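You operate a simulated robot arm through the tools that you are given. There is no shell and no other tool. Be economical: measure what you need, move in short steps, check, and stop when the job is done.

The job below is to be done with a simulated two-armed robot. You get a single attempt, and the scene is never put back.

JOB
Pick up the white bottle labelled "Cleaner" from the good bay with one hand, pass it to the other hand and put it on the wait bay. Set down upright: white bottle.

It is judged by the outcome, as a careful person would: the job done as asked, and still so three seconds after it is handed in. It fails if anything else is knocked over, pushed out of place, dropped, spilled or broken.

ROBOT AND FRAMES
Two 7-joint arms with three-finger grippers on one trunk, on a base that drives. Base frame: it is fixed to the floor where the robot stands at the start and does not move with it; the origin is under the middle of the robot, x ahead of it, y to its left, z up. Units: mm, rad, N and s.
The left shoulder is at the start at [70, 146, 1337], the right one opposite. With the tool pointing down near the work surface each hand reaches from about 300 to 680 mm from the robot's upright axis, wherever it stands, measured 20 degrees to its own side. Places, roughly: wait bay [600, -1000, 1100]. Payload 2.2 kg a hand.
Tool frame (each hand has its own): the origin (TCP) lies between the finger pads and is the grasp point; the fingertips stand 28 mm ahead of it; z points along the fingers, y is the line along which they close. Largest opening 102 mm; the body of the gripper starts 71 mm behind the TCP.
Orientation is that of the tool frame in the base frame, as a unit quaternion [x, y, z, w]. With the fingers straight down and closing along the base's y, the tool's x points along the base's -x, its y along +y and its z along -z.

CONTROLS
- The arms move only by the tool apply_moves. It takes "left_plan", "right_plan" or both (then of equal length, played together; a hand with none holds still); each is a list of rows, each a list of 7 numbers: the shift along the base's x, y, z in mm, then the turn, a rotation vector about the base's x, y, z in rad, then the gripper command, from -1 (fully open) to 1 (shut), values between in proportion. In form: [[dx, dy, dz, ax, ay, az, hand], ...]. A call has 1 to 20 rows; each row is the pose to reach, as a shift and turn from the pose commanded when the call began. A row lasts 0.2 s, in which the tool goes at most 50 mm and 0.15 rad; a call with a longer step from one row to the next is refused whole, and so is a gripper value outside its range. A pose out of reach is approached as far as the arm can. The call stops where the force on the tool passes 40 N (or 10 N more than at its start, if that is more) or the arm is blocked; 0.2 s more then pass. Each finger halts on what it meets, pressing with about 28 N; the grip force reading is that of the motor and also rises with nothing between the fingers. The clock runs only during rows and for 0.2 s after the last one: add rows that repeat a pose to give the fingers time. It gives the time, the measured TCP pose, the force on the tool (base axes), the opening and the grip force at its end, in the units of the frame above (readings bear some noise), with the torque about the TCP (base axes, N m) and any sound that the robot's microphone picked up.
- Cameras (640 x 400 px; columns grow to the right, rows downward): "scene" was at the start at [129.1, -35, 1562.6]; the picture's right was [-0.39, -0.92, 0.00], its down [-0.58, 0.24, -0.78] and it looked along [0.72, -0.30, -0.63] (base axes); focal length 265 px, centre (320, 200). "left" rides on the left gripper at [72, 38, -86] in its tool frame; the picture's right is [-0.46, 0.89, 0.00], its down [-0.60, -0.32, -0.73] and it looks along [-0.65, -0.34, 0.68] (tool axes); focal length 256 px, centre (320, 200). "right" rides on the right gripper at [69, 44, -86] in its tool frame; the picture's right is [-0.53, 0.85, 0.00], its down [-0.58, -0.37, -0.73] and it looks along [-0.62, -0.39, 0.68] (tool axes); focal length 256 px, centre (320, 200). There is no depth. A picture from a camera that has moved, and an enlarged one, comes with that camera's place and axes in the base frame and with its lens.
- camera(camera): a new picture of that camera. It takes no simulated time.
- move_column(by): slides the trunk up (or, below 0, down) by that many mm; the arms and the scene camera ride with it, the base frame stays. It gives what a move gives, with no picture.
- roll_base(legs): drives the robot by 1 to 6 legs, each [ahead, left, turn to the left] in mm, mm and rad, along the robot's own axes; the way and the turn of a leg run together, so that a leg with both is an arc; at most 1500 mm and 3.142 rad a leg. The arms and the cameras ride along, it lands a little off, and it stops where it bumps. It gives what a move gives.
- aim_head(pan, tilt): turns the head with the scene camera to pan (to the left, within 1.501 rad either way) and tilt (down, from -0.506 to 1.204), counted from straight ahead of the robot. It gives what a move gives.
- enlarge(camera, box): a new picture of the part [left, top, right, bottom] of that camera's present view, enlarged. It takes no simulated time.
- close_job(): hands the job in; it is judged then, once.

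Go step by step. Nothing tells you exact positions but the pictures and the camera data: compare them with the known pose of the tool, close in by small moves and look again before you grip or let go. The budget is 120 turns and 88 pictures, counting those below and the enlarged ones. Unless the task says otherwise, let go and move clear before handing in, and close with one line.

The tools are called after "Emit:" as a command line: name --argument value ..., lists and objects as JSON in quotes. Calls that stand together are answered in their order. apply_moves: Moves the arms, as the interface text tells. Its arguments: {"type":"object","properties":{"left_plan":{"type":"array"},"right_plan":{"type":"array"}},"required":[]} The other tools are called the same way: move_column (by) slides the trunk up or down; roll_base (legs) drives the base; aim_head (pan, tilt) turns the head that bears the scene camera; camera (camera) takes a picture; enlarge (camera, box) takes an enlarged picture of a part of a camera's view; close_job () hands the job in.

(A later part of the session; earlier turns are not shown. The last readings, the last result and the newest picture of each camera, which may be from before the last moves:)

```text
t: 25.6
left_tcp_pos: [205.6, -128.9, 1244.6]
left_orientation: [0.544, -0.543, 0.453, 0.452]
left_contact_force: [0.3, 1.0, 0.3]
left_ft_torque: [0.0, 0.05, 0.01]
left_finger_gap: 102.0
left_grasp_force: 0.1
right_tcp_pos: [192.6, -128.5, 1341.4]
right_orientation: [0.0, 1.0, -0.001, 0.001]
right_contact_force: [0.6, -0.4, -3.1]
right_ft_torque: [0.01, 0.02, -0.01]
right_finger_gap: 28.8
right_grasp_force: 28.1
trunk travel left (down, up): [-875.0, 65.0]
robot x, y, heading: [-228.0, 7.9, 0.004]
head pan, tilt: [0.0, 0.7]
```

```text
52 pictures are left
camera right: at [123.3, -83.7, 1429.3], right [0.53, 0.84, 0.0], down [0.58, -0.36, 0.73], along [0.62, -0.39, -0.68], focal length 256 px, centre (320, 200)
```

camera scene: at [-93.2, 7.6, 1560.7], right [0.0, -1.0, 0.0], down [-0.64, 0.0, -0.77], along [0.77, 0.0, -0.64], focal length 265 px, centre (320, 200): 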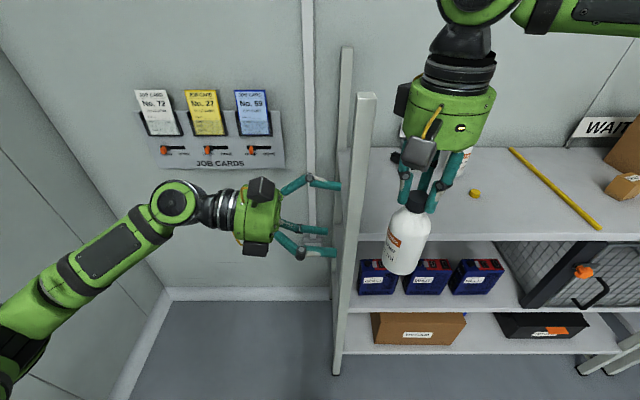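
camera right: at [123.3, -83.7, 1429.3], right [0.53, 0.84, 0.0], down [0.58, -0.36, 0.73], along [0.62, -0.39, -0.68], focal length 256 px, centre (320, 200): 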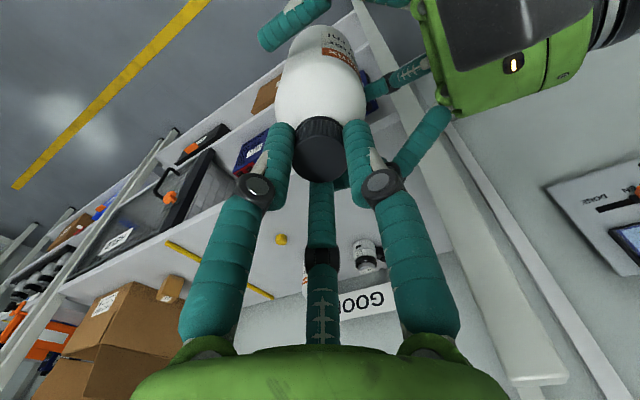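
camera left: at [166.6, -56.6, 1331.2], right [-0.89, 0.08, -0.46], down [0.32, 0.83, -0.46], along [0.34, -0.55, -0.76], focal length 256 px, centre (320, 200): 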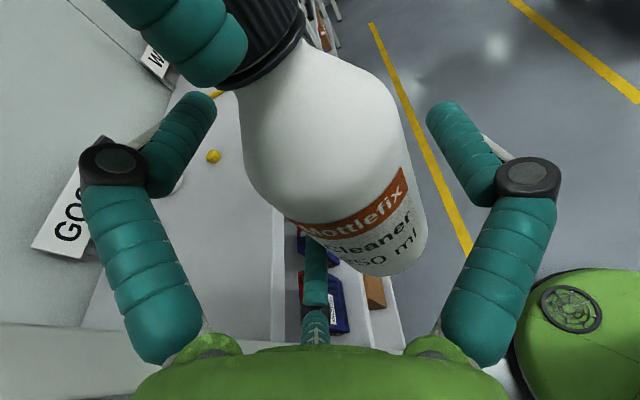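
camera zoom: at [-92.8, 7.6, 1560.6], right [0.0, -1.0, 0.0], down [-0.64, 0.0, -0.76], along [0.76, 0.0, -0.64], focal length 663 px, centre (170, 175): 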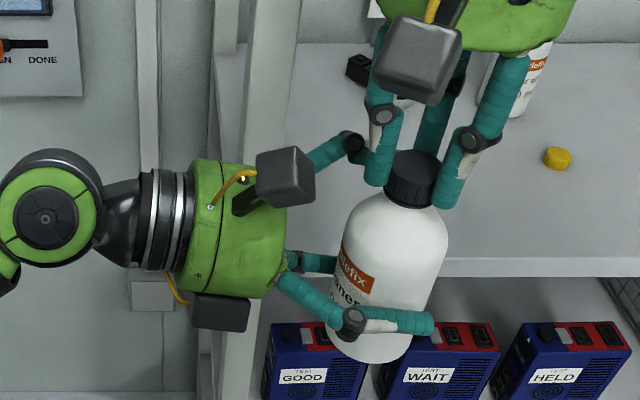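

No contacts and the bottle is enclosed by the left fingers. I close the left hand gradually.

Emit:
apply_moves --left_plan '[[0, 0, 0, 0, 0, 0, -0.7], [0, 0, 0, 0, 0, 0, -0.5], [0, 0, 0, 0, 0, 0, -0.3], [0, 0, 0, 0, 0, 0, -0.3]]'

Emit:
enlarge --camera "scene" --box '[270, 130, 490, 290]'

Emit:
camera --camera "left"

```text
t: 26.6
left_tcp_pos: [205.1, -128.5, 1245.2]
left_orientation: [-0.543, 0.544, -0.452, -0.452]
left_contact_force: [-1.0, 6.5, -1.9]
left_ft_torque: [-0.18, -0.61, -0.12]
left_finger_gap: 81.8
left_grasp_force: 28.5
right_tcp_pos: [193.1, -128.7, 1341.2]
right_orientation: [0.001, 1.0, -0.001, 0.0]
right_contact_force: [1.0, -7.0, 1.3]
right_ft_torque: [-0.52, 0.52, 0.04]
right_finger_gap: 28.7
right_grasp_force: 27.9
trunk travel left (down, up): [-875.0, 65.0]
robot x, y, heading: [-229.5, 13.0, 0.001]
head pan, tilt: [0.0, 0.7]
```

```text
2.50 times, centred on (380, 210) of scene
camera zoom: at [-92.7, 7.3, 1560.6], right [0.0, -1.0, 0.0], down [-0.64, 0.0, -0.76], along [0.76, 0.0, -0.64], focal length 663 px, centre (170, 175)
```

zoom: 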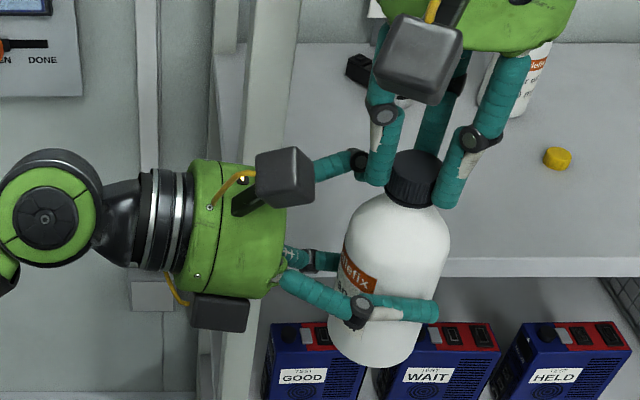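

```text
50 pictures are left
camera left: at [166.5, -56.6, 1331.0], right [-0.89, 0.08, -0.46], down [0.32, 0.83, -0.46], along [0.34, -0.55, -0.76], focal length 256 px, centre (320, 200)
```

left: 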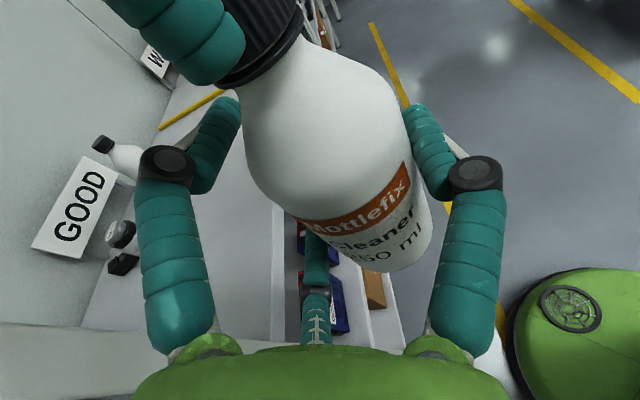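

The left hand holds the body (gap 82 mm, 28 N). I set a full grip command and see whether the loads settle before the right hand lets go.

Emit:
apply_moves --left_plan '[[0, 0, 0, 0, 0, 0, 0], [0, 0, 0, 0, 0, 0, 1], [0, 0, 0, 0, 0, 0, 1]]'

Emit:
camera --camera "left"

```text
t: 27.4
left_tcp_pos: [203.9, -127.5, 1245.6]
left_orientation: [-0.543, 0.543, -0.453, -0.453]
left_contact_force: [-3.3, 9.9, -2.1]
left_ft_torque: [-0.22, -0.74, -0.21]
left_finger_gap: 81.9
left_grasp_force: 28.1
right_tcp_pos: [192.8, -128.5, 1341.5]
right_orientation: [0.0, 1.0, -0.001, -0.001]
right_contact_force: [3.4, -10.9, 1.9]
right_ft_torque: [-0.67, 0.31, 0.07]
right_finger_gap: 28.8
right_grasp_force: 27.9
trunk travel left (down, up): [-875.0, 65.0]
robot x, y, heading: [-228.8, 6.7, 0.001]
head pan, tilt: [0.0, 0.7]
```

```text
49 pictures are left
camera left: at [166.3, -56.6, 1331.1], right [-0.89, 0.08, -0.46], down [0.32, 0.83, -0.46], along [0.34, -0.55, -0.76], focal length 256 px, centre (320, 200)
```

left: 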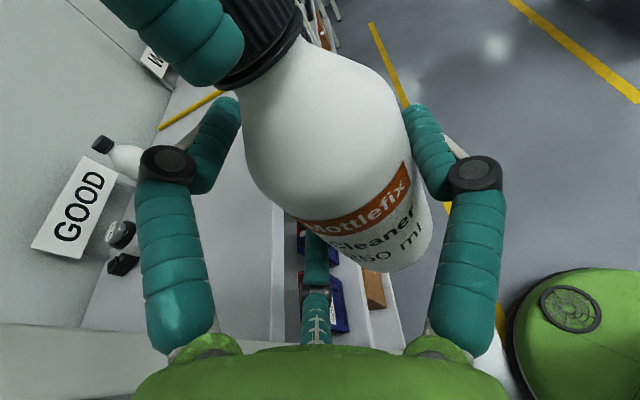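

The load pattern suggests the upper finger sits on the bottle's shoulder and isn't bearing. I open the left hand, lower it 8 mm, and grip again while the right hand still holds.

Emit:
apply_moves --left_plan '[[0, 0, 0, 0, 0, 0, -0.9], [0, 0, 0, 0, 0, 0, -0.9], [0, -2, -5, 0, 0, 0, -0.9], [0, -3, -8, 0, 0, 0, -0.9], [0, -3, -8, 0, 0, 0, -0.5], [0, -3, -8, 0, 0, 0, 0], [0, -3, -8, 0, 0, 0, 0], [0, -3, -8, 0, 0, 0, 0]]'

Emit:
camera --camera "left"

Emit:
enlarge --camera "scene" --box '[270, 130, 490, 290]'

```text
t: 29.2
left_tcp_pos: [202.3, -130.7, 1239.1]
left_orientation: [-0.542, 0.543, -0.453, -0.453]
left_contact_force: [0.5, 5.2, -0.1]
left_ft_torque: [-0.12, -0.57, -0.04]
left_finger_gap: 81.6
left_grasp_force: 27.6
right_tcp_pos: [192.2, -129.7, 1341.9]
right_orientation: [0.001, 1.0, -0.001, -0.001]
right_contact_force: [-0.2, -5.4, -1.8]
right_ft_torque: [-0.43, 0.58, 0.01]
right_finger_gap: 28.8
right_grasp_force: 27.7
trunk travel left (down, up): [-875.0, 65.0]
robot x, y, heading: [-226.4, 7.1, 0.003]
head pan, tilt: [0.0, 0.7]
```

```text
48 pictures are left
camera left: at [165.3, -59.7, 1324.1], right [-0.89, 0.08, -0.46], down [0.32, 0.83, -0.46], along [0.34, -0.55, -0.76], focal length 256 px, centre (320, 200)
```

left: 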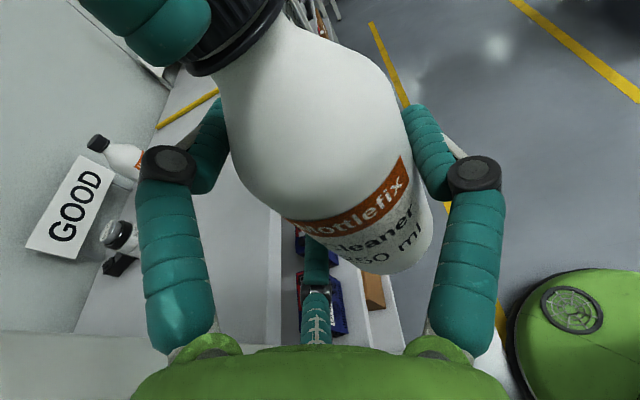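

```text
2.50 times, centred on (380, 210) of scene
camera zoom: at [-92.8, 7.4, 1560.6], right [0.0, -1.0, 0.0], down [-0.64, 0.0, -0.76], along [0.76, 0.0, -0.64], focal length 663 px, centre (170, 175)
```

zoom: 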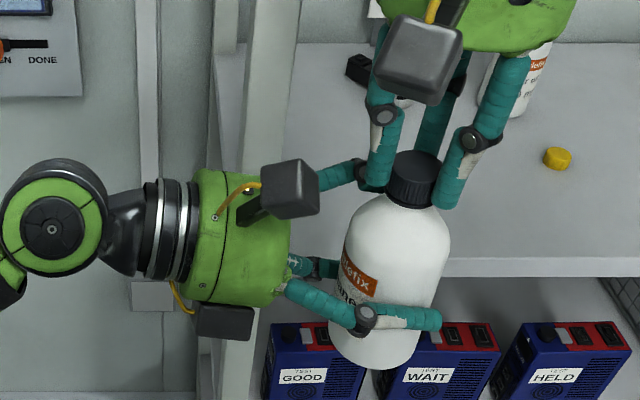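

The upper finger now overlaps the body and bears load. I let the right hand open just off the cap and see whether the bottle stays.

Emit:
apply_moves --left_plan '[[0, 0, 0, 0, 0, 0, 1], [0, 0, 0, 0, 0, 0, 1], [0, 0, 0, 0, 0, 0, 1], [0, 0, 0, 0, 0, 0, 1]]' --right_plan '[[0, 0, 0, 0, 0, 0, 0.6], [0, 0, 0, 0, 0, 0, 0.2], [0, 0, 0, 0, 0, 0, 0.2], [0, 0, 0, 0, 0, 0, 0.2]]'

Emit:
camera --camera "left"

Emit:
enlarge --camera "scene" --box '[270, 130, 490, 290]'

```text
t: 30.2
left_tcp_pos: [203.0, -130.7, 1238.2]
left_orientation: [-0.542, 0.543, -0.453, -0.454]
left_contact_force: [0.5, 0.5, 0.4]
left_ft_torque: [0.0, -0.07, 0.01]
left_finger_gap: 78.8
left_grasp_force: 27.4
right_tcp_pos: [192.8, -128.7, 1342.0]
right_orientation: [0.0, 1.0, -0.001, 0.0]
right_contact_force: [-0.4, -0.5, -0.1]
right_ft_torque: [0.03, -0.03, 0.01]
right_finger_gap: 40.9
right_grasp_force: 0.1
trunk travel left (down, up): [-875.0, 65.0]
robot x, y, heading: [-228.2, 10.6, 0.002]
head pan, tilt: [0.0, 0.7]
```

```text
46 pictures are left
camera left: at [165.2, -59.9, 1324.1], right [-0.89, 0.08, -0.46], down [0.32, 0.83, -0.46], along [0.34, -0.56, -0.76], focal length 256 px, centre (320, 200)
```

left: 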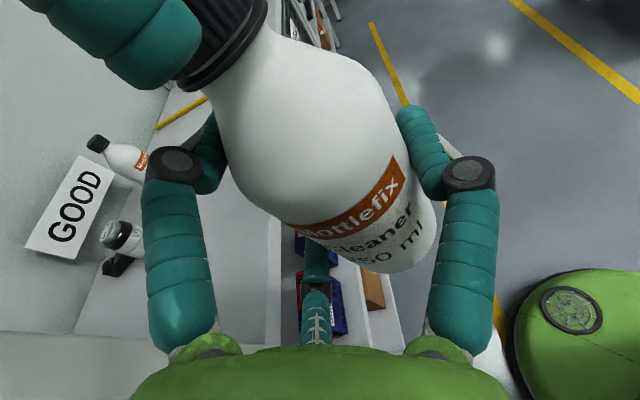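

```text
2.50 times, centred on (380, 210) of scene
camera zoom: at [-92.8, 7.4, 1560.6], right [0.0, -1.0, 0.0], down [-0.64, 0.0, -0.76], along [0.76, 0.0, -0.64], focal length 663 px, centre (170, 175)
```

zoom: 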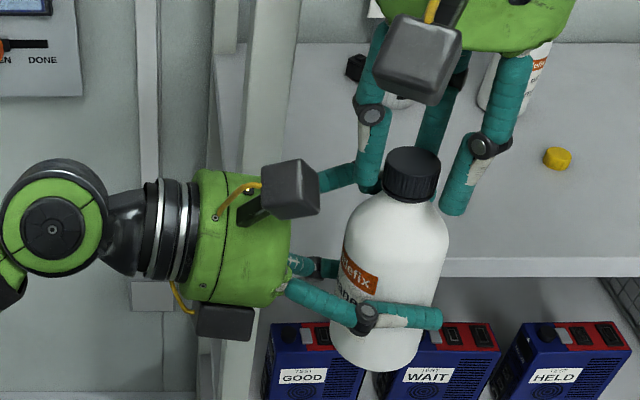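

The left hand alone holds the bottle, with a slight lean I can correct. The right fingers are clear of the cap, so I raise the right hand straight up.

Emit:
apply_moves --right_plan '[[2, 0, 6, 0, 0, 0, 0.15], [2, 0, 14, 0, 0, 0, 0.15], [2, 0, 26, 0, 0, 0, 0.15], [2, 0, 45, 0, 0, 0, 0.15], [2, -10, 75, 0, 0, 0, 0.15], [2, -40, 95, 0, 0, 0, 0], [0, -80, 95, 0, 0, 0, 0], [0, -120, 95, 0, 0, 0, 0], [0, -160, 95, 0, 0, 0, 0], [0, -160, 95, 0, 0, 0, 0]]'

Emit:
camera --camera "scene"

Emit:
camera --camera "right"

```text
t: 32.4
left_tcp_pos: [202.7, -130.8, 1239.2]
left_orientation: [-0.543, 0.543, -0.453, -0.453]
left_contact_force: [-0.1, 0.1, 0.5]
left_ft_torque: [0.01, -0.04, 0.01]
left_finger_gap: 78.9
left_grasp_force: 28.4
right_tcp_pos: [189.4, -288.9, 1440.3]
right_orientation: [0.0, 1.0, -0.001, 0.001]
right_contact_force: [0.4, -0.6, -0.1]
right_ft_torque: [0.01, -0.05, 0.0]
right_finger_gap: 50.9
right_grasp_force: 0.1
trunk travel left (down, up): [-875.0, 65.0]
robot x, y, heading: [-231.1, 7.7, 0.004]
head pan, tilt: [0.0, 0.7]
```

```text
44 pictures are left
camera scene: at [-93.1, 7.8, 1560.6], right [0.0, -1.0, 0.0], down [-0.64, 0.0, -0.76], along [0.76, 0.0, -0.64], focal length 265 px, centre (320, 200)
```

scene: 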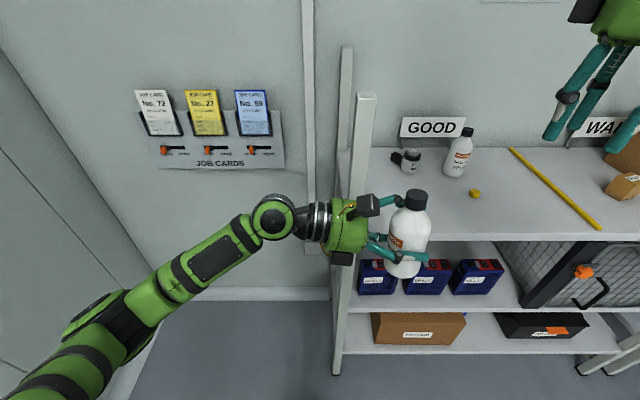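

```text
43 pictures are left
camera right: at [120.6, -245.0, 1527.5], right [0.53, 0.85, 0.0], down [0.58, -0.36, 0.73], along [0.62, -0.39, -0.68], focal length 256 px, centre (320, 200)
```

right: 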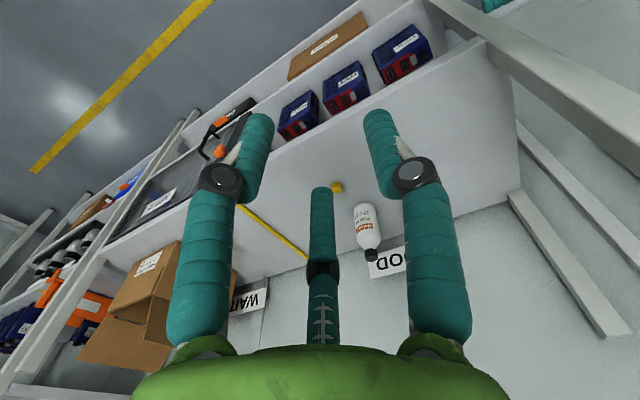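

The hand-over is done. Now I back off 100 mm and drive right to stand in front of the wait bay.

Emit:
roll_base --legs '[[-100, 0, 0], [0, -430, 0]]'

Emit:
roll_base --legs '[[0, -430, 0]]'

Emit:
camera --camera "scene"

```text
t: 35.8
left_tcp_pos: [104.4, -555.0, 1239.0]
left_orientation: [0.544, -0.541, 0.455, 0.452]
left_contact_force: [0.3, 1.1, -2.0]
left_ft_torque: [0.0, -0.02, -0.01]
left_finger_gap: 78.7
left_grasp_force: 28.0
right_tcp_pos: [92.1, -713.2, 1439.6]
right_orientation: [-0.005, 1.0, -0.001, 0.0]
right_contact_force: [-0.4, 0.8, 0.2]
right_ft_torque: [0.0, 0.01, -0.02]
right_finger_gap: 51.1
right_grasp_force: 0.1
trunk travel left (down, up): [-875.0, 65.0]
robot x, y, heading: [-330.1, -420.2, 0.014]
head pan, tilt: [0.0, 0.7]
```

```text
t: 38.4
left_tcp_pos: [108.6, -984.1, 1239.4]
left_orientation: [0.545, -0.54, 0.456, 0.452]
left_contact_force: [-0.4, 0.7, -2.8]
left_ft_torque: [0.03, -0.05, 0.01]
left_finger_gap: 78.4
left_grasp_force: 28.3
right_tcp_pos: [96.0, -1141.8, 1440.1]
right_orientation: [-0.004, 1.0, -0.002, 0.0]
right_contact_force: [0.1, -0.1, 0.0]
right_ft_torque: [-0.05, 0.0, 0.01]
right_finger_gap: 51.2
right_grasp_force: 0.1
trunk travel left (down, up): [-875.0, 65.0]
robot x, y, heading: [-324.5, -852.5, 0.006]
head pan, tilt: [0.0, 0.7]
```

```text
42 pictures are left
camera scene: at [-189.5, -847.5, 1560.6], right [0.01, -1.0, 0.0], down [-0.64, -0.01, -0.76], along [0.76, 0.0, -0.64], focal length 265 px, centre (320, 200)
```

scene: 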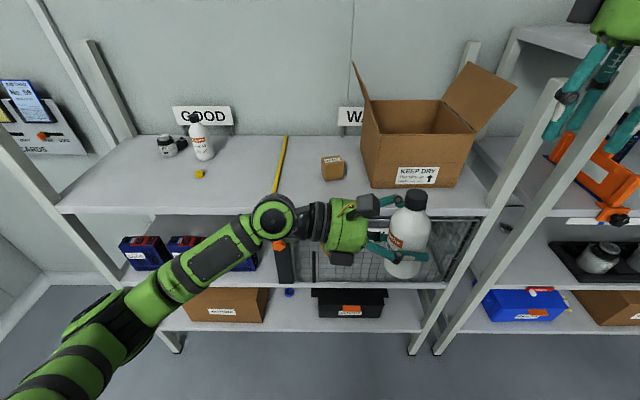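

I'm in front of the wait bay: strip near y -720, small box from about (500, -860), shelf edge near x 360, so the target spot is about (460, -785). I swing the left hand round its wrist so it points into the shelf.

Emit:
apply_moves --left_plan '[[30, 3, 0, 0, 0, 0.1428, 1], [60, 10, 0, 0, 0, 0.2856, 1], [89, 20, 0, 0, 0, 0.4284, 1], [116, 35, 0, 0, 0, 0.5712, 1], [141, 53, 0, 0, 0, 0.714, 1], [163, 74, 0, 0, 0, 0.8568, 1], [182, 98, 0, 0, 0, 0.9996, 1], [198, 124, 0, 0, 0, 1.1424, 1], [210, 151, 0, 0, 0, 1.2852, 1], [218, 180, 0, 0, 0, 1.428, 1], [222, 209, 0, 0, 0, 1.5708, 1], [222, 209, 0, 0, 0, 1.5708, 1]]'

Emit:
camera --camera "scene"

Emit:
camera --camera "left"

```text
t: 40.3
left_tcp_pos: [325.1, -786.9, 1206.2]
left_orientation: [0.768, -0.156, 0.62, 0.033]
left_contact_force: [0.1, 0.6, -2.8]
left_ft_torque: [0.02, 0.02, -0.02]
left_finger_gap: 78.6
left_grasp_force: 28.0
right_tcp_pos: [96.5, -1141.4, 1439.8]
right_orientation: [-0.005, 1.0, -0.003, -0.001]
right_contact_force: [0.4, 0.3, -0.2]
right_ft_torque: [-0.01, 0.04, -0.03]
right_finger_gap: 50.8
right_grasp_force: 0.0
trunk travel left (down, up): [-875.0, 65.0]
robot x, y, heading: [-326.0, -850.9, 0.005]
head pan, tilt: [0.0, 0.7]
stopped in row 9 (left hand): the arm was blocked; the commanded pose is now the measured one
```

```text
41 pictures are left
camera scene: at [-188.4, -846.6, 1560.5], right [0.01, -1.0, 0.0], down [-0.64, -0.01, -0.76], along [0.76, 0.0, -0.64], focal length 265 px, centre (320, 200)
```

scene: 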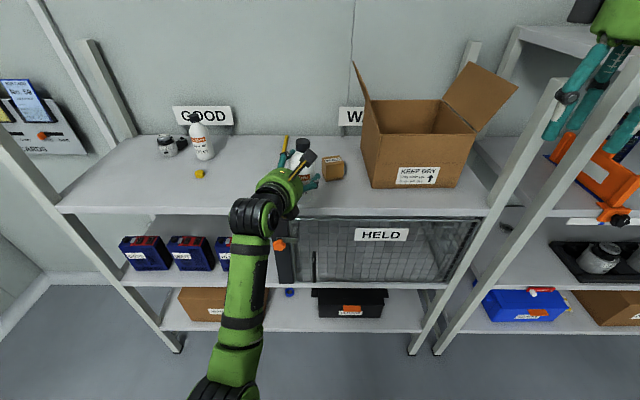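

```text
40 pictures are left
camera left: at [245.5, -816.9, 1290.2], right [-0.33, -0.75, -0.57], down [-0.71, 0.6, -0.37], along [0.62, 0.29, -0.73], focal length 256 px, centre (320, 200)
```

left: 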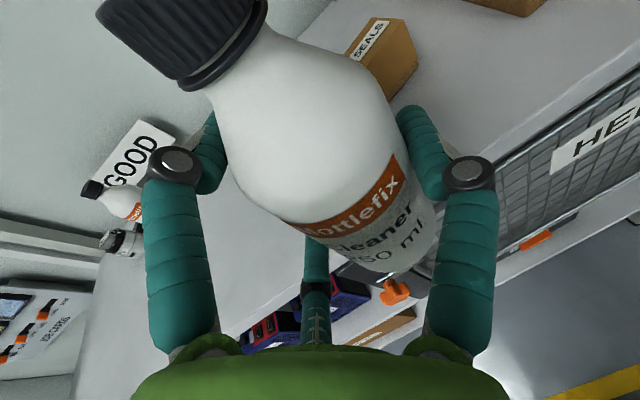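

The wrist hit a joint limit near the end of the swing, so the hand can't face straight ahead like that. I go back to a 60° swing with the bottle upright, and will turn the base for the rest.

Emit:
apply_moves --left_plan '[[-6, -18, 10, -0.03, 0.002, -0.048, 1], [-12, -36, 20, -0.061, 0.003, -0.096, 1], [-18, -54, 28, -0.092, 0.005, -0.143, 1], [-23, -72, 34, -0.122, 0.006, -0.191, 1], [-28, -91, 34, -0.153, 0.008, -0.239, 1], [-28, -91, 34, -0.153, 0.008, -0.239, 1]]'

Emit:
camera --camera "scene"

```text
t: 41.0
left_tcp_pos: [322.9, -768.7, 1202.0]
left_orientation: [0.771, -0.192, 0.608, 0.012]
left_contact_force: [0.4, 0.6, -3.6]
left_ft_torque: [0.03, -0.03, 0.02]
left_finger_gap: 78.7
left_grasp_force: 28.1
right_tcp_pos: [95.1, -1142.7, 1440.5]
right_orientation: [-0.004, 1.0, 0.0, -0.001]
right_contact_force: [0.3, 1.3, 0.9]
right_ft_torque: [0.02, 0.01, 0.02]
right_finger_gap: 50.8
right_grasp_force: 0.1
trunk travel left (down, up): [-875.0, 65.0]
robot x, y, heading: [-325.2, -848.8, 0.007]
head pan, tilt: [0.0, 0.7]
stopped in row 3 (left hand): the arm was blocked; the commanded pose is now the measured one
```

```text
39 pictures are left
camera scene: at [-189.1, -848.9, 1560.6], right [0.01, -1.0, 0.0], down [-0.64, -0.01, -0.76], along [0.76, 0.01, -0.64], focal length 265 px, centre (320, 200)
```

scene: 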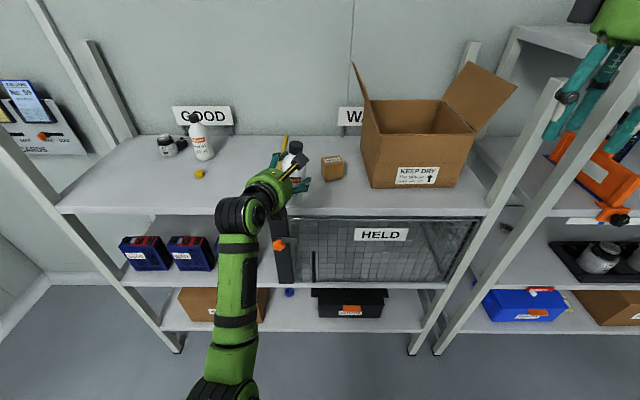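

The arm was still drifting when stopped. I hold once to read where it really is.

Emit:
apply_moves --left_plan '[[0, 0, 0, 0, 0, 0, 1], [0, 0, 0, 0, 0, 0, 1], [0, 0, 0, 0, 0, 0, 1]]'

Emit:
enlarge --camera "scene" --box '[200, 120, 380, 260]'

```text
t: 41.8
left_tcp_pos: [323.3, -769.9, 1202.9]
left_orientation: [0.77, -0.193, 0.608, 0.013]
left_contact_force: [0.2, 0.3, -3.5]
left_ft_torque: [0.06, 0.02, 0.0]
left_finger_gap: 78.6
left_grasp_force: 27.9
right_tcp_pos: [96.2, -1145.7, 1440.7]
right_orientation: [-0.004, 1.0, 0.0, 0.0]
right_contact_force: [0.8, 0.1, 0.0]
right_ft_torque: [0.01, 0.01, 0.0]
right_finger_gap: 51.0
right_grasp_force: 0.0
trunk travel left (down, up): [-875.0, 65.0]
robot x, y, heading: [-327.4, -851.2, 0.008]
head pan, tilt: [0.0, 0.7]
```

```text
2.86 times, centred on (290, 190) of scene
camera zoom: at [-189.4, -850.3, 1560.6], right [0.01, -1.0, 0.0], down [-0.64, 0.0, -0.76], along [0.76, 0.01, -0.64], focal length 757 px, centre (406, 229)
```

zoom: 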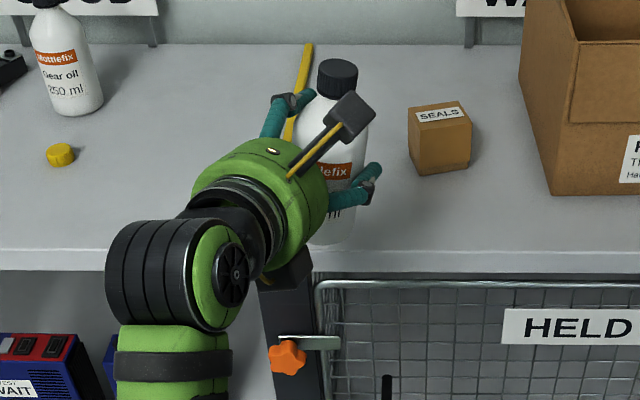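

The pose is stable and the bottle looks nearly upright already in this hand pose, so I can place using the base and trunk and only trim the lean. I take the left view to measure the lean precisely.

Emit:
camera --camera "left"

Emit:
enlarge --camera "scene" --box '[255, 130, 315, 190]'

```text
37 pictures are left
camera left: at [243.4, -804.1, 1285.1], right [-0.36, -0.69, -0.63], down [-0.69, 0.65, -0.31], along [0.62, 0.32, -0.71], focal length 256 px, centre (320, 200)
```

left: 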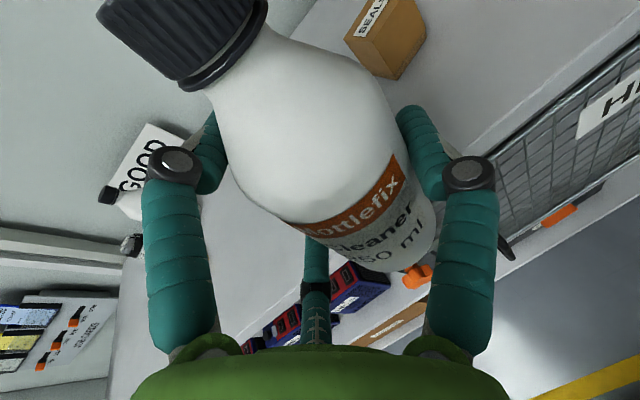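

```text
6.67 times, centred on (285, 160) of scene
camera zoom: at [-189.4, -850.3, 1560.6], right [0.01, -1.0, 0.0], down [-0.64, 0.0, -0.76], along [0.76, 0.01, -0.64], focal length 1767 px, centre (553, 467)
```

zoom: 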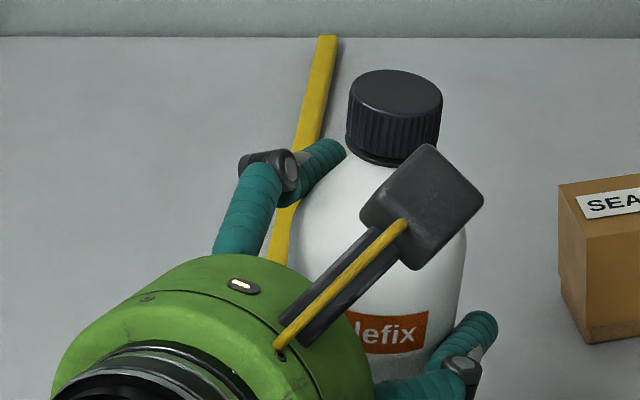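

Both views show the top leaning about 9° to the right and perhaps 4–5° forward. I try trimming that with a small rotation in place.

Emit:
apply_moves --left_plan '[[0, 0, 2, -0.04, -0.02, 0, 1], [0, 0, 4, -0.08, -0.04, 0, 1], [0, 0, 6, -0.12, -0.06, 0, 1], [0, 0, 8, -0.157, -0.08, 0, 1], [0, 0, 8, -0.157, -0.08, 0, 1]]'

Emit:
camera --camera "left"

```text
t: 42.9
left_tcp_pos: [330.5, -716.1, 1199.3]
left_orientation: [0.747, -0.164, 0.644, -0.001]
left_contact_force: [0.5, 0.3, -2.0]
left_ft_torque: [0.06, -0.02, -0.05]
left_finger_gap: 78.6
left_grasp_force: 28.2
right_tcp_pos: [95.5, -1143.7, 1440.3]
right_orientation: [-0.004, 1.0, -0.001, 0.0]
right_contact_force: [0.2, -1.1, -0.1]
right_ft_torque: [-0.01, 0.01, 0.01]
right_finger_gap: 51.0
right_grasp_force: 0.0
trunk travel left (down, up): [-875.0, 65.0]
robot x, y, heading: [-326.6, -846.2, 0.009]
head pan, tilt: [0.0, 0.7]
stopped in row 5 (left hand): the arm was blocked; the commanded pose is now the measured one
```

```text
35 pictures are left
camera left: at [245.9, -753.2, 1275.6], right [-0.27, -0.72, -0.64], down [-0.7, 0.6, -0.39], along [0.66, 0.34, -0.67], focal length 256 px, centre (320, 200)
```

left: 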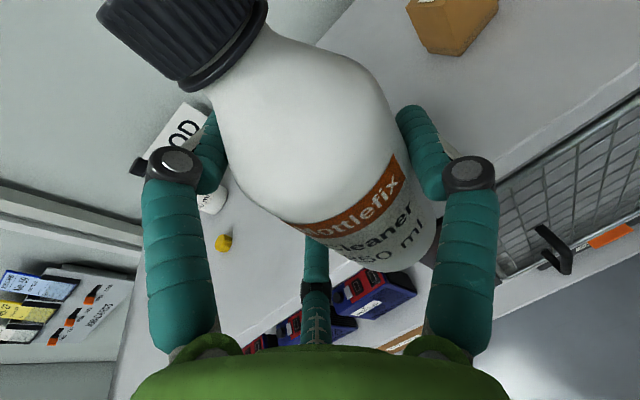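

The hand is near a wrist singularity (forearm and tool in line). I back out by pulling it back and to the right in translation only.

Emit:
apply_moves --left_plan '[[-10, -15, 5, 0, 0, 0, 1], [-20, -30, 10, 0, 0, 0, 1], [-35, -45, 15, 0, 0, 0, 1], [-50, -60, 20, 0, 0, 0, 1], [-50, -60, 20, 0, 0, 0, 1]]'

Emit:
camera --camera "scene"

```text
t: 43.6
left_tcp_pos: [319.7, -683.7, 1213.7]
left_orientation: [0.741, -0.183, 0.64, -0.085]
left_contact_force: [0.4, 0.4, -2.9]
left_ft_torque: [0.02, 0.03, 0.03]
left_finger_gap: 78.6
left_grasp_force: 28.2
right_tcp_pos: [96.9, -1142.9, 1439.7]
right_orientation: [-0.004, 1.0, -0.001, 0.0]
right_contact_force: [0.7, 0.1, -0.9]
right_ft_torque: [0.0, -0.01, 0.05]
right_finger_gap: 50.8
right_grasp_force: 0.1
trunk travel left (down, up): [-875.0, 65.0]
robot x, y, heading: [-325.4, -848.4, 0.007]
head pan, tilt: [0.0, 0.7]
stopped in row 3 (left hand): the arm was blocked; the commanded pose is now the measured one
```

```text
34 pictures are left
camera scene: at [-189.6, -849.4, 1560.6], right [0.01, -1.0, 0.0], down [-0.64, -0.01, -0.76], along [0.76, 0.01, -0.64], focal length 265 px, centre (320, 200)
```

scene: 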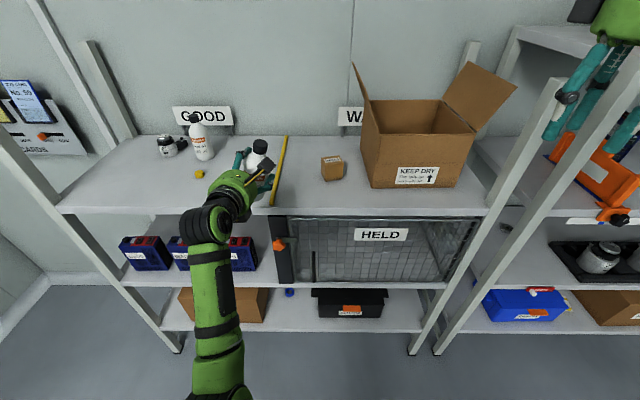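

Each time the whole arm swings left about the shoulder, so I command the exact reverse: a rigid swing to the right about the shoulder.

Emit:
apply_moves --left_plan '[[0, -29, 0, 0, 0, -0.05, 1], [-1, -57, 0, 0, 0, -0.1, 1], [-3.5, -86, 0, 0, 0, -0.15, 1], [-7.5, -115, 0, 0, 0, -0.2, 1], [-13, -143, 0, 0, 0, -0.25, 1], [-20, -171, 0, 0, 0, -0.3, 1], [-28, -198, 0, 0, 0, -0.35, 1], [-28, -198, 0, 0, 0, -0.35, 1]]'

```text
t: 44.2
left_tcp_pos: [325.9, -677.0, 1199.6]
left_orientation: [0.734, -0.24, 0.622, -0.129]
left_contact_force: [-0.3, -0.9, -2.5]
left_ft_torque: [0.02, 0.04, -0.02]
left_finger_gap: 78.6
left_grasp_force: 27.8
right_tcp_pos: [96.3, -1142.3, 1440.3]
right_orientation: [-0.005, 1.0, -0.001, -0.001]
right_contact_force: [0.4, 0.3, 0.3]
right_ft_torque: [-0.02, 0.02, 0.03]
right_finger_gap: 51.0
right_grasp_force: 0.2
trunk travel left (down, up): [-875.0, 65.0]
robot x, y, heading: [-323.3, -844.7, 0.011]
head pan, tilt: [0.0, 0.7]
stopped in row 3 (left hand): the arm was blocked; the commanded pose is now the measured one
```

The motion still runs the wrong way, so I need to see the arm's shape before commanding more. I aim the head at the left arm.

Emit:
aim_head --pan 0.35 --tilt 1.0

Emit:
camera --camera "scene"

```text
t: 45.0
left_tcp_pos: [325.8, -679.1, 1201.1]
left_orientation: [0.734, -0.24, 0.622, -0.13]
left_contact_force: [-0.5, -0.9, -2.0]
left_ft_torque: [0.04, 0.01, -0.01]
left_finger_gap: 78.6
left_grasp_force: 27.3
right_tcp_pos: [94.9, -1143.7, 1440.4]
right_orientation: [-0.005, 1.0, 0.0, 0.0]
right_contact_force: [-0.2, -0.3, 1.0]
right_ft_torque: [-0.01, 0.0, -0.01]
right_finger_gap: 51.2
right_grasp_force: 0.0
trunk travel left (down, up): [-875.0, 65.0]
robot x, y, heading: [-326.8, -850.7, 0.01]
head pan, tilt: [0.351, 1.0]
```

```text
33 pictures are left
camera scene: at [-209.1, -826.0, 1537.3], right [0.35, -0.94, 0.0], down [-0.79, -0.3, -0.54], along [0.51, 0.19, -0.84], focal length 265 px, centre (320, 200)
```

scene: 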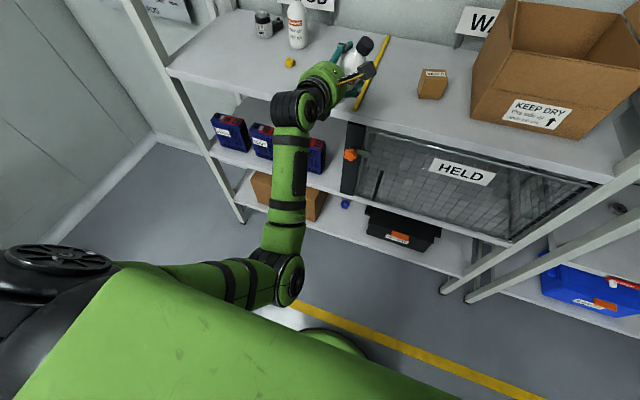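

The elbow is tucked low near the body with the forearm pointing forward. I test a small pure pull-back to learn which motions are free.

Emit:
apply_moves --left_plan '[[-15, 0, 10, 0, 0, 0, 1], [-30, 0, 20, 0, 0, 0, 1]]'

```text
t: 45.9
left_tcp_pos: [298.0, -637.7, 1219.6]
left_orientation: [0.731, -0.255, 0.605, -0.186]
left_contact_force: [-1.7, -0.1, -3.1]
left_ft_torque: [0.02, 0.02, 0.03]
left_finger_gap: 78.4
left_grasp_force: 27.9
right_tcp_pos: [96.3, -1142.9, 1439.6]
right_orientation: [-0.005, 1.0, 0.0, -0.001]
right_contact_force: [-0.2, -0.1, 0.2]
right_ft_torque: [0.01, 0.0, -0.03]
right_finger_gap: 51.2
right_grasp_force: 0.0
trunk travel left (down, up): [-875.0, 65.0]
robot x, y, heading: [-325.0, -851.1, 0.009]
head pan, tilt: [0.351, 1.0]
stopped in row 2 (left hand): the arm was blocked; the commanded pose is now the measured one
```

There seems to be a wrist-roll limit pushing the arm. I test whether rolling away from that limit (a bit more lean, bottle is closed) gives proper tracking again.

Emit:
apply_moves --left_plan '[[0, 0, 10, 0.1, 0, 0, 1], [0, 0, 20, 0.2, 0, 0, 1], [0, 0, 30, 0.3, 0, 0, 1], [0, 0, 30, 0.3, 0, 0, 1]]'

```text
t: 46.9
left_tcp_pos: [299.3, -626.9, 1248.9]
left_orientation: [0.693, -0.346, 0.553, -0.307]
left_contact_force: [0.8, 1.3, -3.8]
left_ft_torque: [0.03, 0.03, 0.0]
left_finger_gap: 78.3
left_grasp_force: 27.9
right_tcp_pos: [96.8, -1143.7, 1440.1]
right_orientation: [-0.005, 1.0, 0.0, 0.0]
right_contact_force: [0.0, -0.3, -0.2]
right_ft_torque: [0.01, 0.01, 0.02]
right_finger_gap: 51.1
right_grasp_force: 0.0
trunk travel left (down, up): [-875.0, 65.0]
robot x, y, heading: [-325.4, -848.0, 0.007]
head pan, tilt: [0.351, 1.0]
```

That tracks properly. Now I swing right about the shoulder while keeping this roll.

Emit:
apply_moves --left_plan '[[4, -39, 0, 0, 0, -0.07, 1], [5, -78, 0, 0, 0, -0.14, 1], [4, -117, 0, 0, 0, -0.21, 1], [0, -156, 0, 0, 0, -0.28, 1], [-7, -195, 0, 0, 0, -0.35, 1], [-7, -195, 0, 0, 0, -0.35, 1]]'

Emit:
camera --camera "scene"

```text
t: 47.4
left_tcp_pos: [307.3, -650.4, 1257.3]
left_orientation: [0.665, -0.388, 0.549, -0.324]
left_contact_force: [0.0, 0.5, -1.9]
left_ft_torque: [0.01, 0.03, 0.01]
left_finger_gap: 78.6
left_grasp_force: 27.8
right_tcp_pos: [96.7, -1144.2, 1439.1]
right_orientation: [-0.005, 1.0, 0.001, 0.0]
right_contact_force: [-0.3, 0.4, -0.1]
right_ft_torque: [0.03, -0.02, 0.0]
right_finger_gap: 50.9
right_grasp_force: 0.1
trunk travel left (down, up): [-875.0, 65.0]
robot x, y, heading: [-325.4, -846.2, 0.009]
head pan, tilt: [0.351, 1.0]
stopped in row 2 (left hand): the arm was blocked; the commanded pose is now the measured one
```

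```text
32 pictures are left
camera scene: at [-208.9, -826.9, 1537.2], right [0.35, -0.94, 0.0], down [-0.79, -0.3, -0.54], along [0.51, 0.19, -0.84], focal length 265 px, centre (320, 200)
```

scene: 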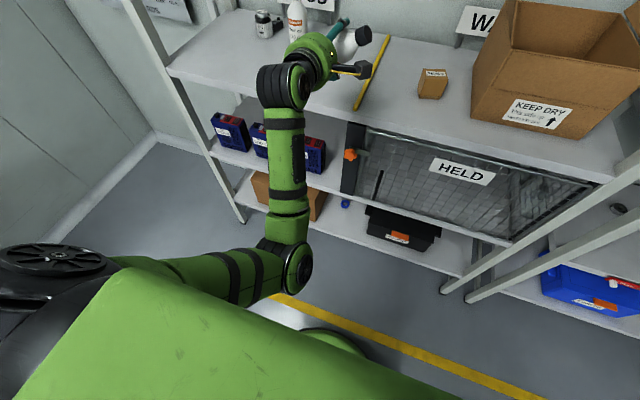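

The wrist-roll limit with the elbow inward blocks this route. I'll back away from the shelf and unwind the arm the way it came (through a tool-down pose, bottle going no further than horizontal), then set up a better approach.

Emit:
roll_base --legs '[[-200, 0, 0]]'

Emit:
apply_moves --left_plan '[[0, 0, 8, 0.1, 0, 0, 1], [0, 0, 16, 0.2, 0, 0, 1], [0, 0, 24, 0.3, 0, 0, 1], [0, 0, 32, 0.4, 0, 0, 1], [0, 0, 40, 0.5, 0, 0, 1], [0, 0, 40, 0.5, 0, 0, 1]]'

```text
t: 49.0
left_tcp_pos: [118.2, -654.1, 1255.0]
left_orientation: [0.665, -0.39, 0.55, -0.321]
left_contact_force: [0.1, 0.5, -3.8]
left_ft_torque: [0.0, -0.05, 0.02]
left_finger_gap: 78.3
left_grasp_force: 28.6
right_tcp_pos: [-94.4, -1145.8, 1438.8]
right_orientation: [-0.003, 1.0, -0.001, -0.003]
right_contact_force: [0.1, 0.2, 0.8]
right_ft_torque: [0.03, 0.07, 0.06]
right_finger_gap: 51.0
right_grasp_force: 0.0
trunk travel left (down, up): [-875.0, 65.0]
robot x, y, heading: [-521.7, -853.0, 0.006]
head pan, tilt: [0.351, 1.0]
```

```text
t: 50.4
left_tcp_pos: [115.0, -645.5, 1297.6]
left_orientation: [0.562, -0.514, 0.429, -0.485]
left_contact_force: [-0.2, -0.1, -1.7]
left_ft_torque: [-0.01, 0.0, -0.02]
left_finger_gap: 78.5
left_grasp_force: 28.5
right_tcp_pos: [-99.7, -1146.9, 1438.9]
right_orientation: [-0.003, 1.0, -0.001, -0.001]
right_contact_force: [-0.2, -0.7, 0.2]
right_ft_torque: [0.02, 0.0, 0.01]
right_finger_gap: 51.0
right_grasp_force: 0.1
trunk travel left (down, up): [-875.0, 65.0]
robot x, y, heading: [-519.1, -851.6, 0.004]
head pan, tilt: [0.351, 1.0]
```

Rolling tracks well; the bottle is now horizontal and firmly held. I yaw the hand back to point to the right (as at hand-over) and move the right hand out of the way.

Emit:
apply_moves --left_plan '[[-2, -40, 0, 0, 0, -0.1428, 1], [-8, -79, 0, 0, 0, -0.2856, 1], [-18, -118, 0, 0, 0, -0.4284, 1], [-32, -154, 0, 0, 0, -0.5712, 1], [-49, -189, 0, 0, 0, -0.714, 1], [-69, -220, 0, 0, 0, -0.8568, 1], [-92, -249, 0, 0, 0, -0.9996, 1], [-117, -274, 0, 0, 0, -1.1424, 1], [-144, -296, 0, 0, 0, -1.2852, 1], [-172, -313, 0, 0, 0, -1.428, 1], [-200, -327, 0, 0, 0, -1.5708, 1], [-200, -327, 0, 0, 0, -1.5708, 1]]' --right_plan '[[-10, -30, 0, 0, 0, 0, 0], [-20, -60, 0, 0, 0, 0, 0], [-30, -90, 0, 0, 0, 0, 0], [-45, -120, 0, 0, 0, 0, 0], [-60, -140, 0, 0, 0, 0, 0], [-60, -140, 0, 0, 0, 0, 0], [-60, -140, 0, 0, 0, 0, 0], [-60, -140, 0, 0, 0, 0, 0], [-60, -140, 0, 0, 0, 0, 0], [-60, -140, 0, 0, 0, 0, 0], [-60, -140, 0, 0, 0, 0, 0], [-60, -140, 0, 0, 0, 0, 0]]'

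Emit:
camera --camera "scene"

```text
t: 53.0
left_tcp_pos: [-85.4, -982.1, 1298.2]
left_orientation: [-0.034, 0.762, -0.646, 0.026]
left_contact_force: [-0.3, -0.2, -2.4]
left_ft_torque: [0.0, 0.01, 0.0]
left_finger_gap: 78.6
left_grasp_force: 27.7
right_tcp_pos: [-161.6, -1286.8, 1439.9]
right_orientation: [-0.002, 1.0, 0.0, -0.001]
right_contact_force: [0.0, 0.4, 0.6]
right_ft_torque: [0.05, -0.02, 0.0]
right_finger_gap: 51.0
right_grasp_force: 0.1
trunk travel left (down, up): [-875.0, 65.0]
robot x, y, heading: [-521.5, -847.9, 0.003]
head pan, tilt: [0.351, 1.0]
```

```text
31 pictures are left
camera scene: at [-403.8, -827.6, 1537.2], right [0.35, -0.94, 0.0], down [-0.79, -0.29, -0.54], along [0.51, 0.19, -0.84], focal length 265 px, centre (320, 200)
```

scene: 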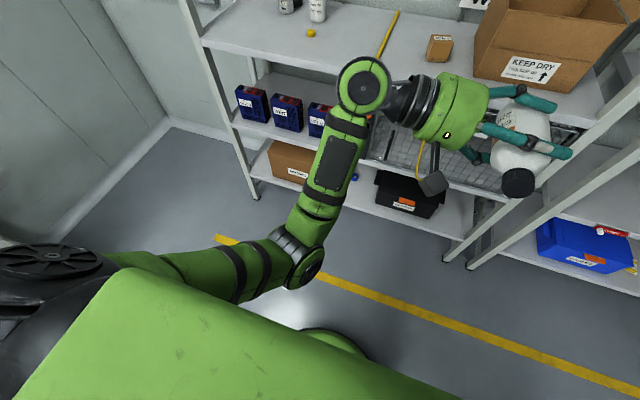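

That tracked perfectly. Now I roll the hand about its own axis to bring the bottle upright, allowing for its 7° lean in the grip.

Emit:
apply_moves --left_plan '[[0, 0, 0, -0.0182, 0.145, 0.0243, 1], [0, 0, 0, -0.0364, 0.29, 0.0486, 1], [0, 0, 0, -0.0546, 0.435, 0.0729, 1], [0, 0, 0, -0.0728, 0.58, 0.0972, 1], [0, 0, 0, -0.091, 0.725, 0.1215, 1], [0, 0, 0, -0.1092, 0.87, 0.1458, 1], [0, 0, 0, -0.1274, 1.015, 0.1701, 1], [0, 0, 0, -0.1456, 1.16, 0.1944, 1], [0, 0, 0, -0.1638, 1.305, 0.2187, 1], [0, 0, 0, -0.182, 1.45, 0.243, 1], [0, 0, 0, -0.182, 1.45, 0.243, 1]]'

Emit:
camera --camera "scene"

```text
t: 55.4
left_tcp_pos: [-84.8, -982.6, 1295.4]
left_orientation: [0.541, -0.521, 0.514, 0.414]
left_contact_force: [0.6, 0.5, -2.5]
left_ft_torque: [-0.01, -0.05, 0.01]
left_finger_gap: 78.4
left_grasp_force: 27.8
right_tcp_pos: [-162.8, -1286.6, 1440.5]
right_orientation: [-0.002, 1.0, 0.0, -0.001]
right_contact_force: [-0.1, 0.1, 0.4]
right_ft_torque: [-0.01, -0.01, -0.02]
right_finger_gap: 50.9
right_grasp_force: 0.1
trunk travel left (down, up): [-875.0, 65.0]
robot x, y, heading: [-519.2, -848.9, -0.0]
head pan, tilt: [0.351, 1.0]
```

```text
30 pictures are left
camera scene: at [-403.9, -827.7, 1537.2], right [0.35, -0.94, 0.0], down [-0.79, -0.29, -0.54], along [0.51, 0.19, -0.84], focal length 265 px, centre (320, 200)
```

scene: 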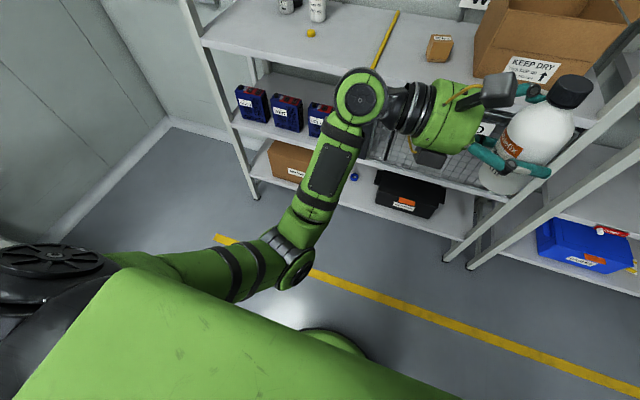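

The bottle is upright again. I yaw the hand only 45° this time, staying clear of the earlier limit.

Emit:
apply_moves --left_plan '[[26, 5, 0, 0, 0, 0.131, 1], [50, 13, 0, 0, 0, 0.262, 1], [74, 24, 0, 0, 0, 0.393, 1], [96, 39, 0, 0, 0, 0.524, 1], [116, 56, 0, 0, 0, 0.655, 1], [133, 75, 0, 0, 0, 0.785, 1], [133, 75, 0, 0, 0, 0.785, 1]]'

Emit:
aim_head --pan 0.0 --tilt 0.6

Emit:
camera --camera "scene"

```text
t: 56.8
left_tcp_pos: [59.0, -869.4, 1268.0]
left_orientation: [0.709, -0.316, 0.616, 0.133]
left_contact_force: [-0.2, 0.0, -2.9]
left_ft_torque: [0.03, -0.01, -0.01]
left_finger_gap: 78.1
left_grasp_force: 27.9
right_tcp_pos: [-160.8, -1285.8, 1440.1]
right_orientation: [-0.003, 1.0, -0.001, -0.001]
right_contact_force: [0.0, 0.6, 0.3]
right_ft_torque: [-0.01, 0.02, 0.01]
right_finger_gap: 51.1
right_grasp_force: 0.0
trunk travel left (down, up): [-875.0, 65.0]
robot x, y, heading: [-519.6, -849.9, 0.008]
head pan, tilt: [0.351, 1.0]
stopped in row 6 (left hand): the arm was blocked; the commanded pose is now the measured one
```

```text
t: 57.6
left_tcp_pos: [58.1, -872.2, 1268.1]
left_orientation: [0.708, -0.317, 0.616, 0.134]
left_contact_force: [0.3, 0.8, -2.1]
left_ft_torque: [0.01, -0.04, 0.01]
left_finger_gap: 78.2
left_grasp_force: 28.5
right_tcp_pos: [-161.7, -1287.0, 1440.6]
right_orientation: [-0.003, 1.0, 0.0, -0.001]
right_contact_force: [-0.7, 0.3, 0.2]
right_ft_torque: [-0.01, 0.0, 0.0]
right_finger_gap: 51.1
right_grasp_force: 0.1
trunk travel left (down, up): [-875.0, 65.0]
robot x, y, heading: [-517.0, -852.2, 0.006]
head pan, tilt: [0.0, 0.6]
```

```text
29 pictures are left
camera scene: at [-380.9, -851.5, 1569.2], right [0.01, -1.0, 0.0], down [-0.57, 0.0, -0.82], along [0.82, 0.0, -0.57], focal length 265 px, centre (320, 200)
```

scene: 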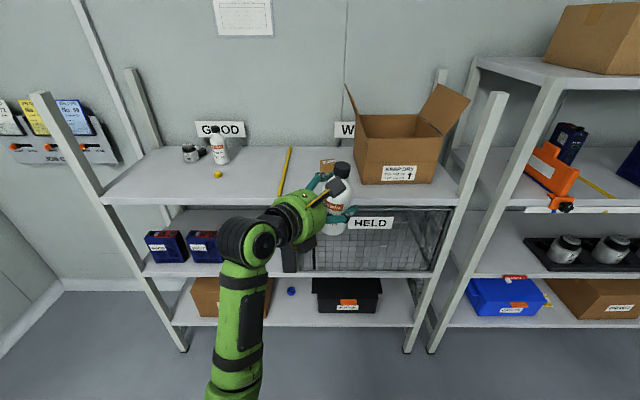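

The limit showed again at the end, but the bottle leans only about 5° now. I roll off the limit, yaw back 12°, and then trim the bottle upright.

Emit:
apply_moves --left_plan '[[-8, -8, 0, 0.04, -0.03, -0.06, 1], [-16, -17, 0, 0.08, -0.06, -0.14, 1], [-30, -32, 0, 0.08, -0.06, -0.24, 1], [-30, -32, 0, 0.03, -0.02, -0.23, 1], [-30, -32, 0, -0.03, 0.02, -0.22, 1], [-30, -32, 0, -0.07, 0.042, -0.22, 1], [-30, -32, 0, -0.07, 0.042, -0.22, 1]]'

```text
t: 58.9
left_tcp_pos: [46.4, -858.4, 1231.0]
left_orientation: [0.702, -0.392, 0.574, 0.154]
left_contact_force: [0.6, -0.2, -3.0]
left_ft_torque: [0.02, -0.01, 0.01]
left_finger_gap: 78.3
left_grasp_force: 27.9
right_tcp_pos: [-161.3, -1285.6, 1440.1]
right_orientation: [-0.003, 1.0, -0.001, -0.002]
right_contact_force: [-0.3, -0.8, 0.3]
right_ft_torque: [0.05, 0.01, 0.0]
right_finger_gap: 50.9
right_grasp_force: 0.1
trunk travel left (down, up): [-875.0, 65.0]
robot x, y, heading: [-520.7, -849.8, 0.007]
head pan, tilt: [0.0, 0.6]
stopped in row 6 (left hand): the arm was blocked; the commanded pose is now the measured one
```

It drifted again, so this yaw range is unreliable with the bottle upright. I return to a mostly right-pointing pose (about -70°), which tracked well, going via a temporary roll, and will turn the base for the rest.

Emit:
apply_moves --left_plan '[[0, 0, 5, 0.075, -0.075, -0.03, 1], [0, 0, 10, 0.15, -0.15, -0.06, 1], [0, 0, 15, 0.225, -0.225, -0.09, 1], [0, 0, 20, 0.3, -0.3, -0.12, 1], [-18, -22, 23, 0.238, -0.316, -0.196, 1], [-36, -45, 26, 0.176, -0.332, -0.272, 1], [-54, -67, 29, 0.114, -0.348, -0.348, 1], [-72, -90, 31, 0.052, -0.364, -0.424, 1], [-89, -112, 33, -0.01, -0.38, -0.5, 1], [-89, -112, 33, -0.048, -0.277, -0.48, 1], [-89, -112, 33, -0.086, -0.173, -0.46, 1], [-89, -112, 33, -0.124, -0.07, -0.44, 1], [-89, -112, 33, -0.162, 0.034, -0.421, 1], [-89, -112, 33, -0.162, 0.034, -0.421, 1]]'

Emit:
camera --camera "scene"

```text
t: 61.1
left_tcp_pos: [-18.4, -931.9, 1242.7]
left_orientation: [0.498, -0.591, 0.612, 0.167]
left_contact_force: [-0.4, 0.2, -3.6]
left_ft_torque: [0.01, -0.01, 0.0]
left_finger_gap: 77.9
left_grasp_force: 27.9
right_tcp_pos: [-162.0, -1286.7, 1440.5]
right_orientation: [-0.002, 1.0, -0.002, -0.001]
right_contact_force: [0.5, -0.5, 0.1]
right_ft_torque: [0.01, 0.0, 0.01]
right_finger_gap: 50.7
right_grasp_force: 0.0
trunk travel left (down, up): [-875.0, 65.0]
robot x, y, heading: [-522.5, -853.1, 0.004]
head pan, tilt: [0.0, 0.6]
stopped in row 10 (left hand): the arm was blocked; the commanded pose is now the measured one
```

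```text
28 pictures are left
camera scene: at [-380.5, -851.3, 1569.2], right [0.0, -1.0, 0.0], down [-0.57, 0.0, -0.82], along [0.82, 0.0, -0.57], focal length 265 px, centre (320, 200)
```

scene: 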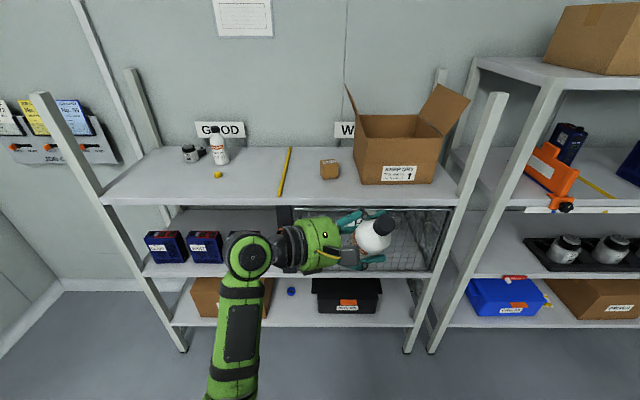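

The roll-up only works reliably when the hand points right. I'll use the three-fold symmetry instead: go back to the right-pointing pose, let the right hand retake the cap, and regrip with the left hand in a natural roll that can face the shelf.

Emit:
apply_moves --left_plan '[[-12, -8, 7, 0.02, -0.045, -0.062, 1], [-24, -16, 14, 0.04, -0.09, -0.124, 1], [-36, -24, 21, 0.062, -0.134, -0.186, 1], [-48, -32, 28, 0.083, -0.178, -0.248, 1], [-60, -40, 34, 0.104, -0.223, -0.31, 1], [-72, -48, 40, 0.124, -0.267, -0.37, 1], [-72, -48, 40, 0.124, -0.267, -0.37, 1]]'

```text
t: 62.7
left_tcp_pos: [-91.4, -983.1, 1281.6]
left_orientation: [-0.303, 0.726, -0.594, -0.168]
left_contact_force: [-0.3, 0.0, -3.9]
left_ft_torque: [0.01, 0.01, 0.0]
left_finger_gap: 77.9
left_grasp_force: 27.5
right_tcp_pos: [-162.2, -1286.7, 1440.5]
right_orientation: [-0.002, 1.0, 0.0, -0.001]
right_contact_force: [0.8, -0.2, 0.0]
right_ft_torque: [0.01, 0.01, 0.01]
right_finger_gap: 50.8
right_grasp_force: 0.0
trunk travel left (down, up): [-875.0, 65.0]
robot x, y, heading: [-519.2, -848.9, 0.003]
head pan, tilt: [0.0, 0.6]
```

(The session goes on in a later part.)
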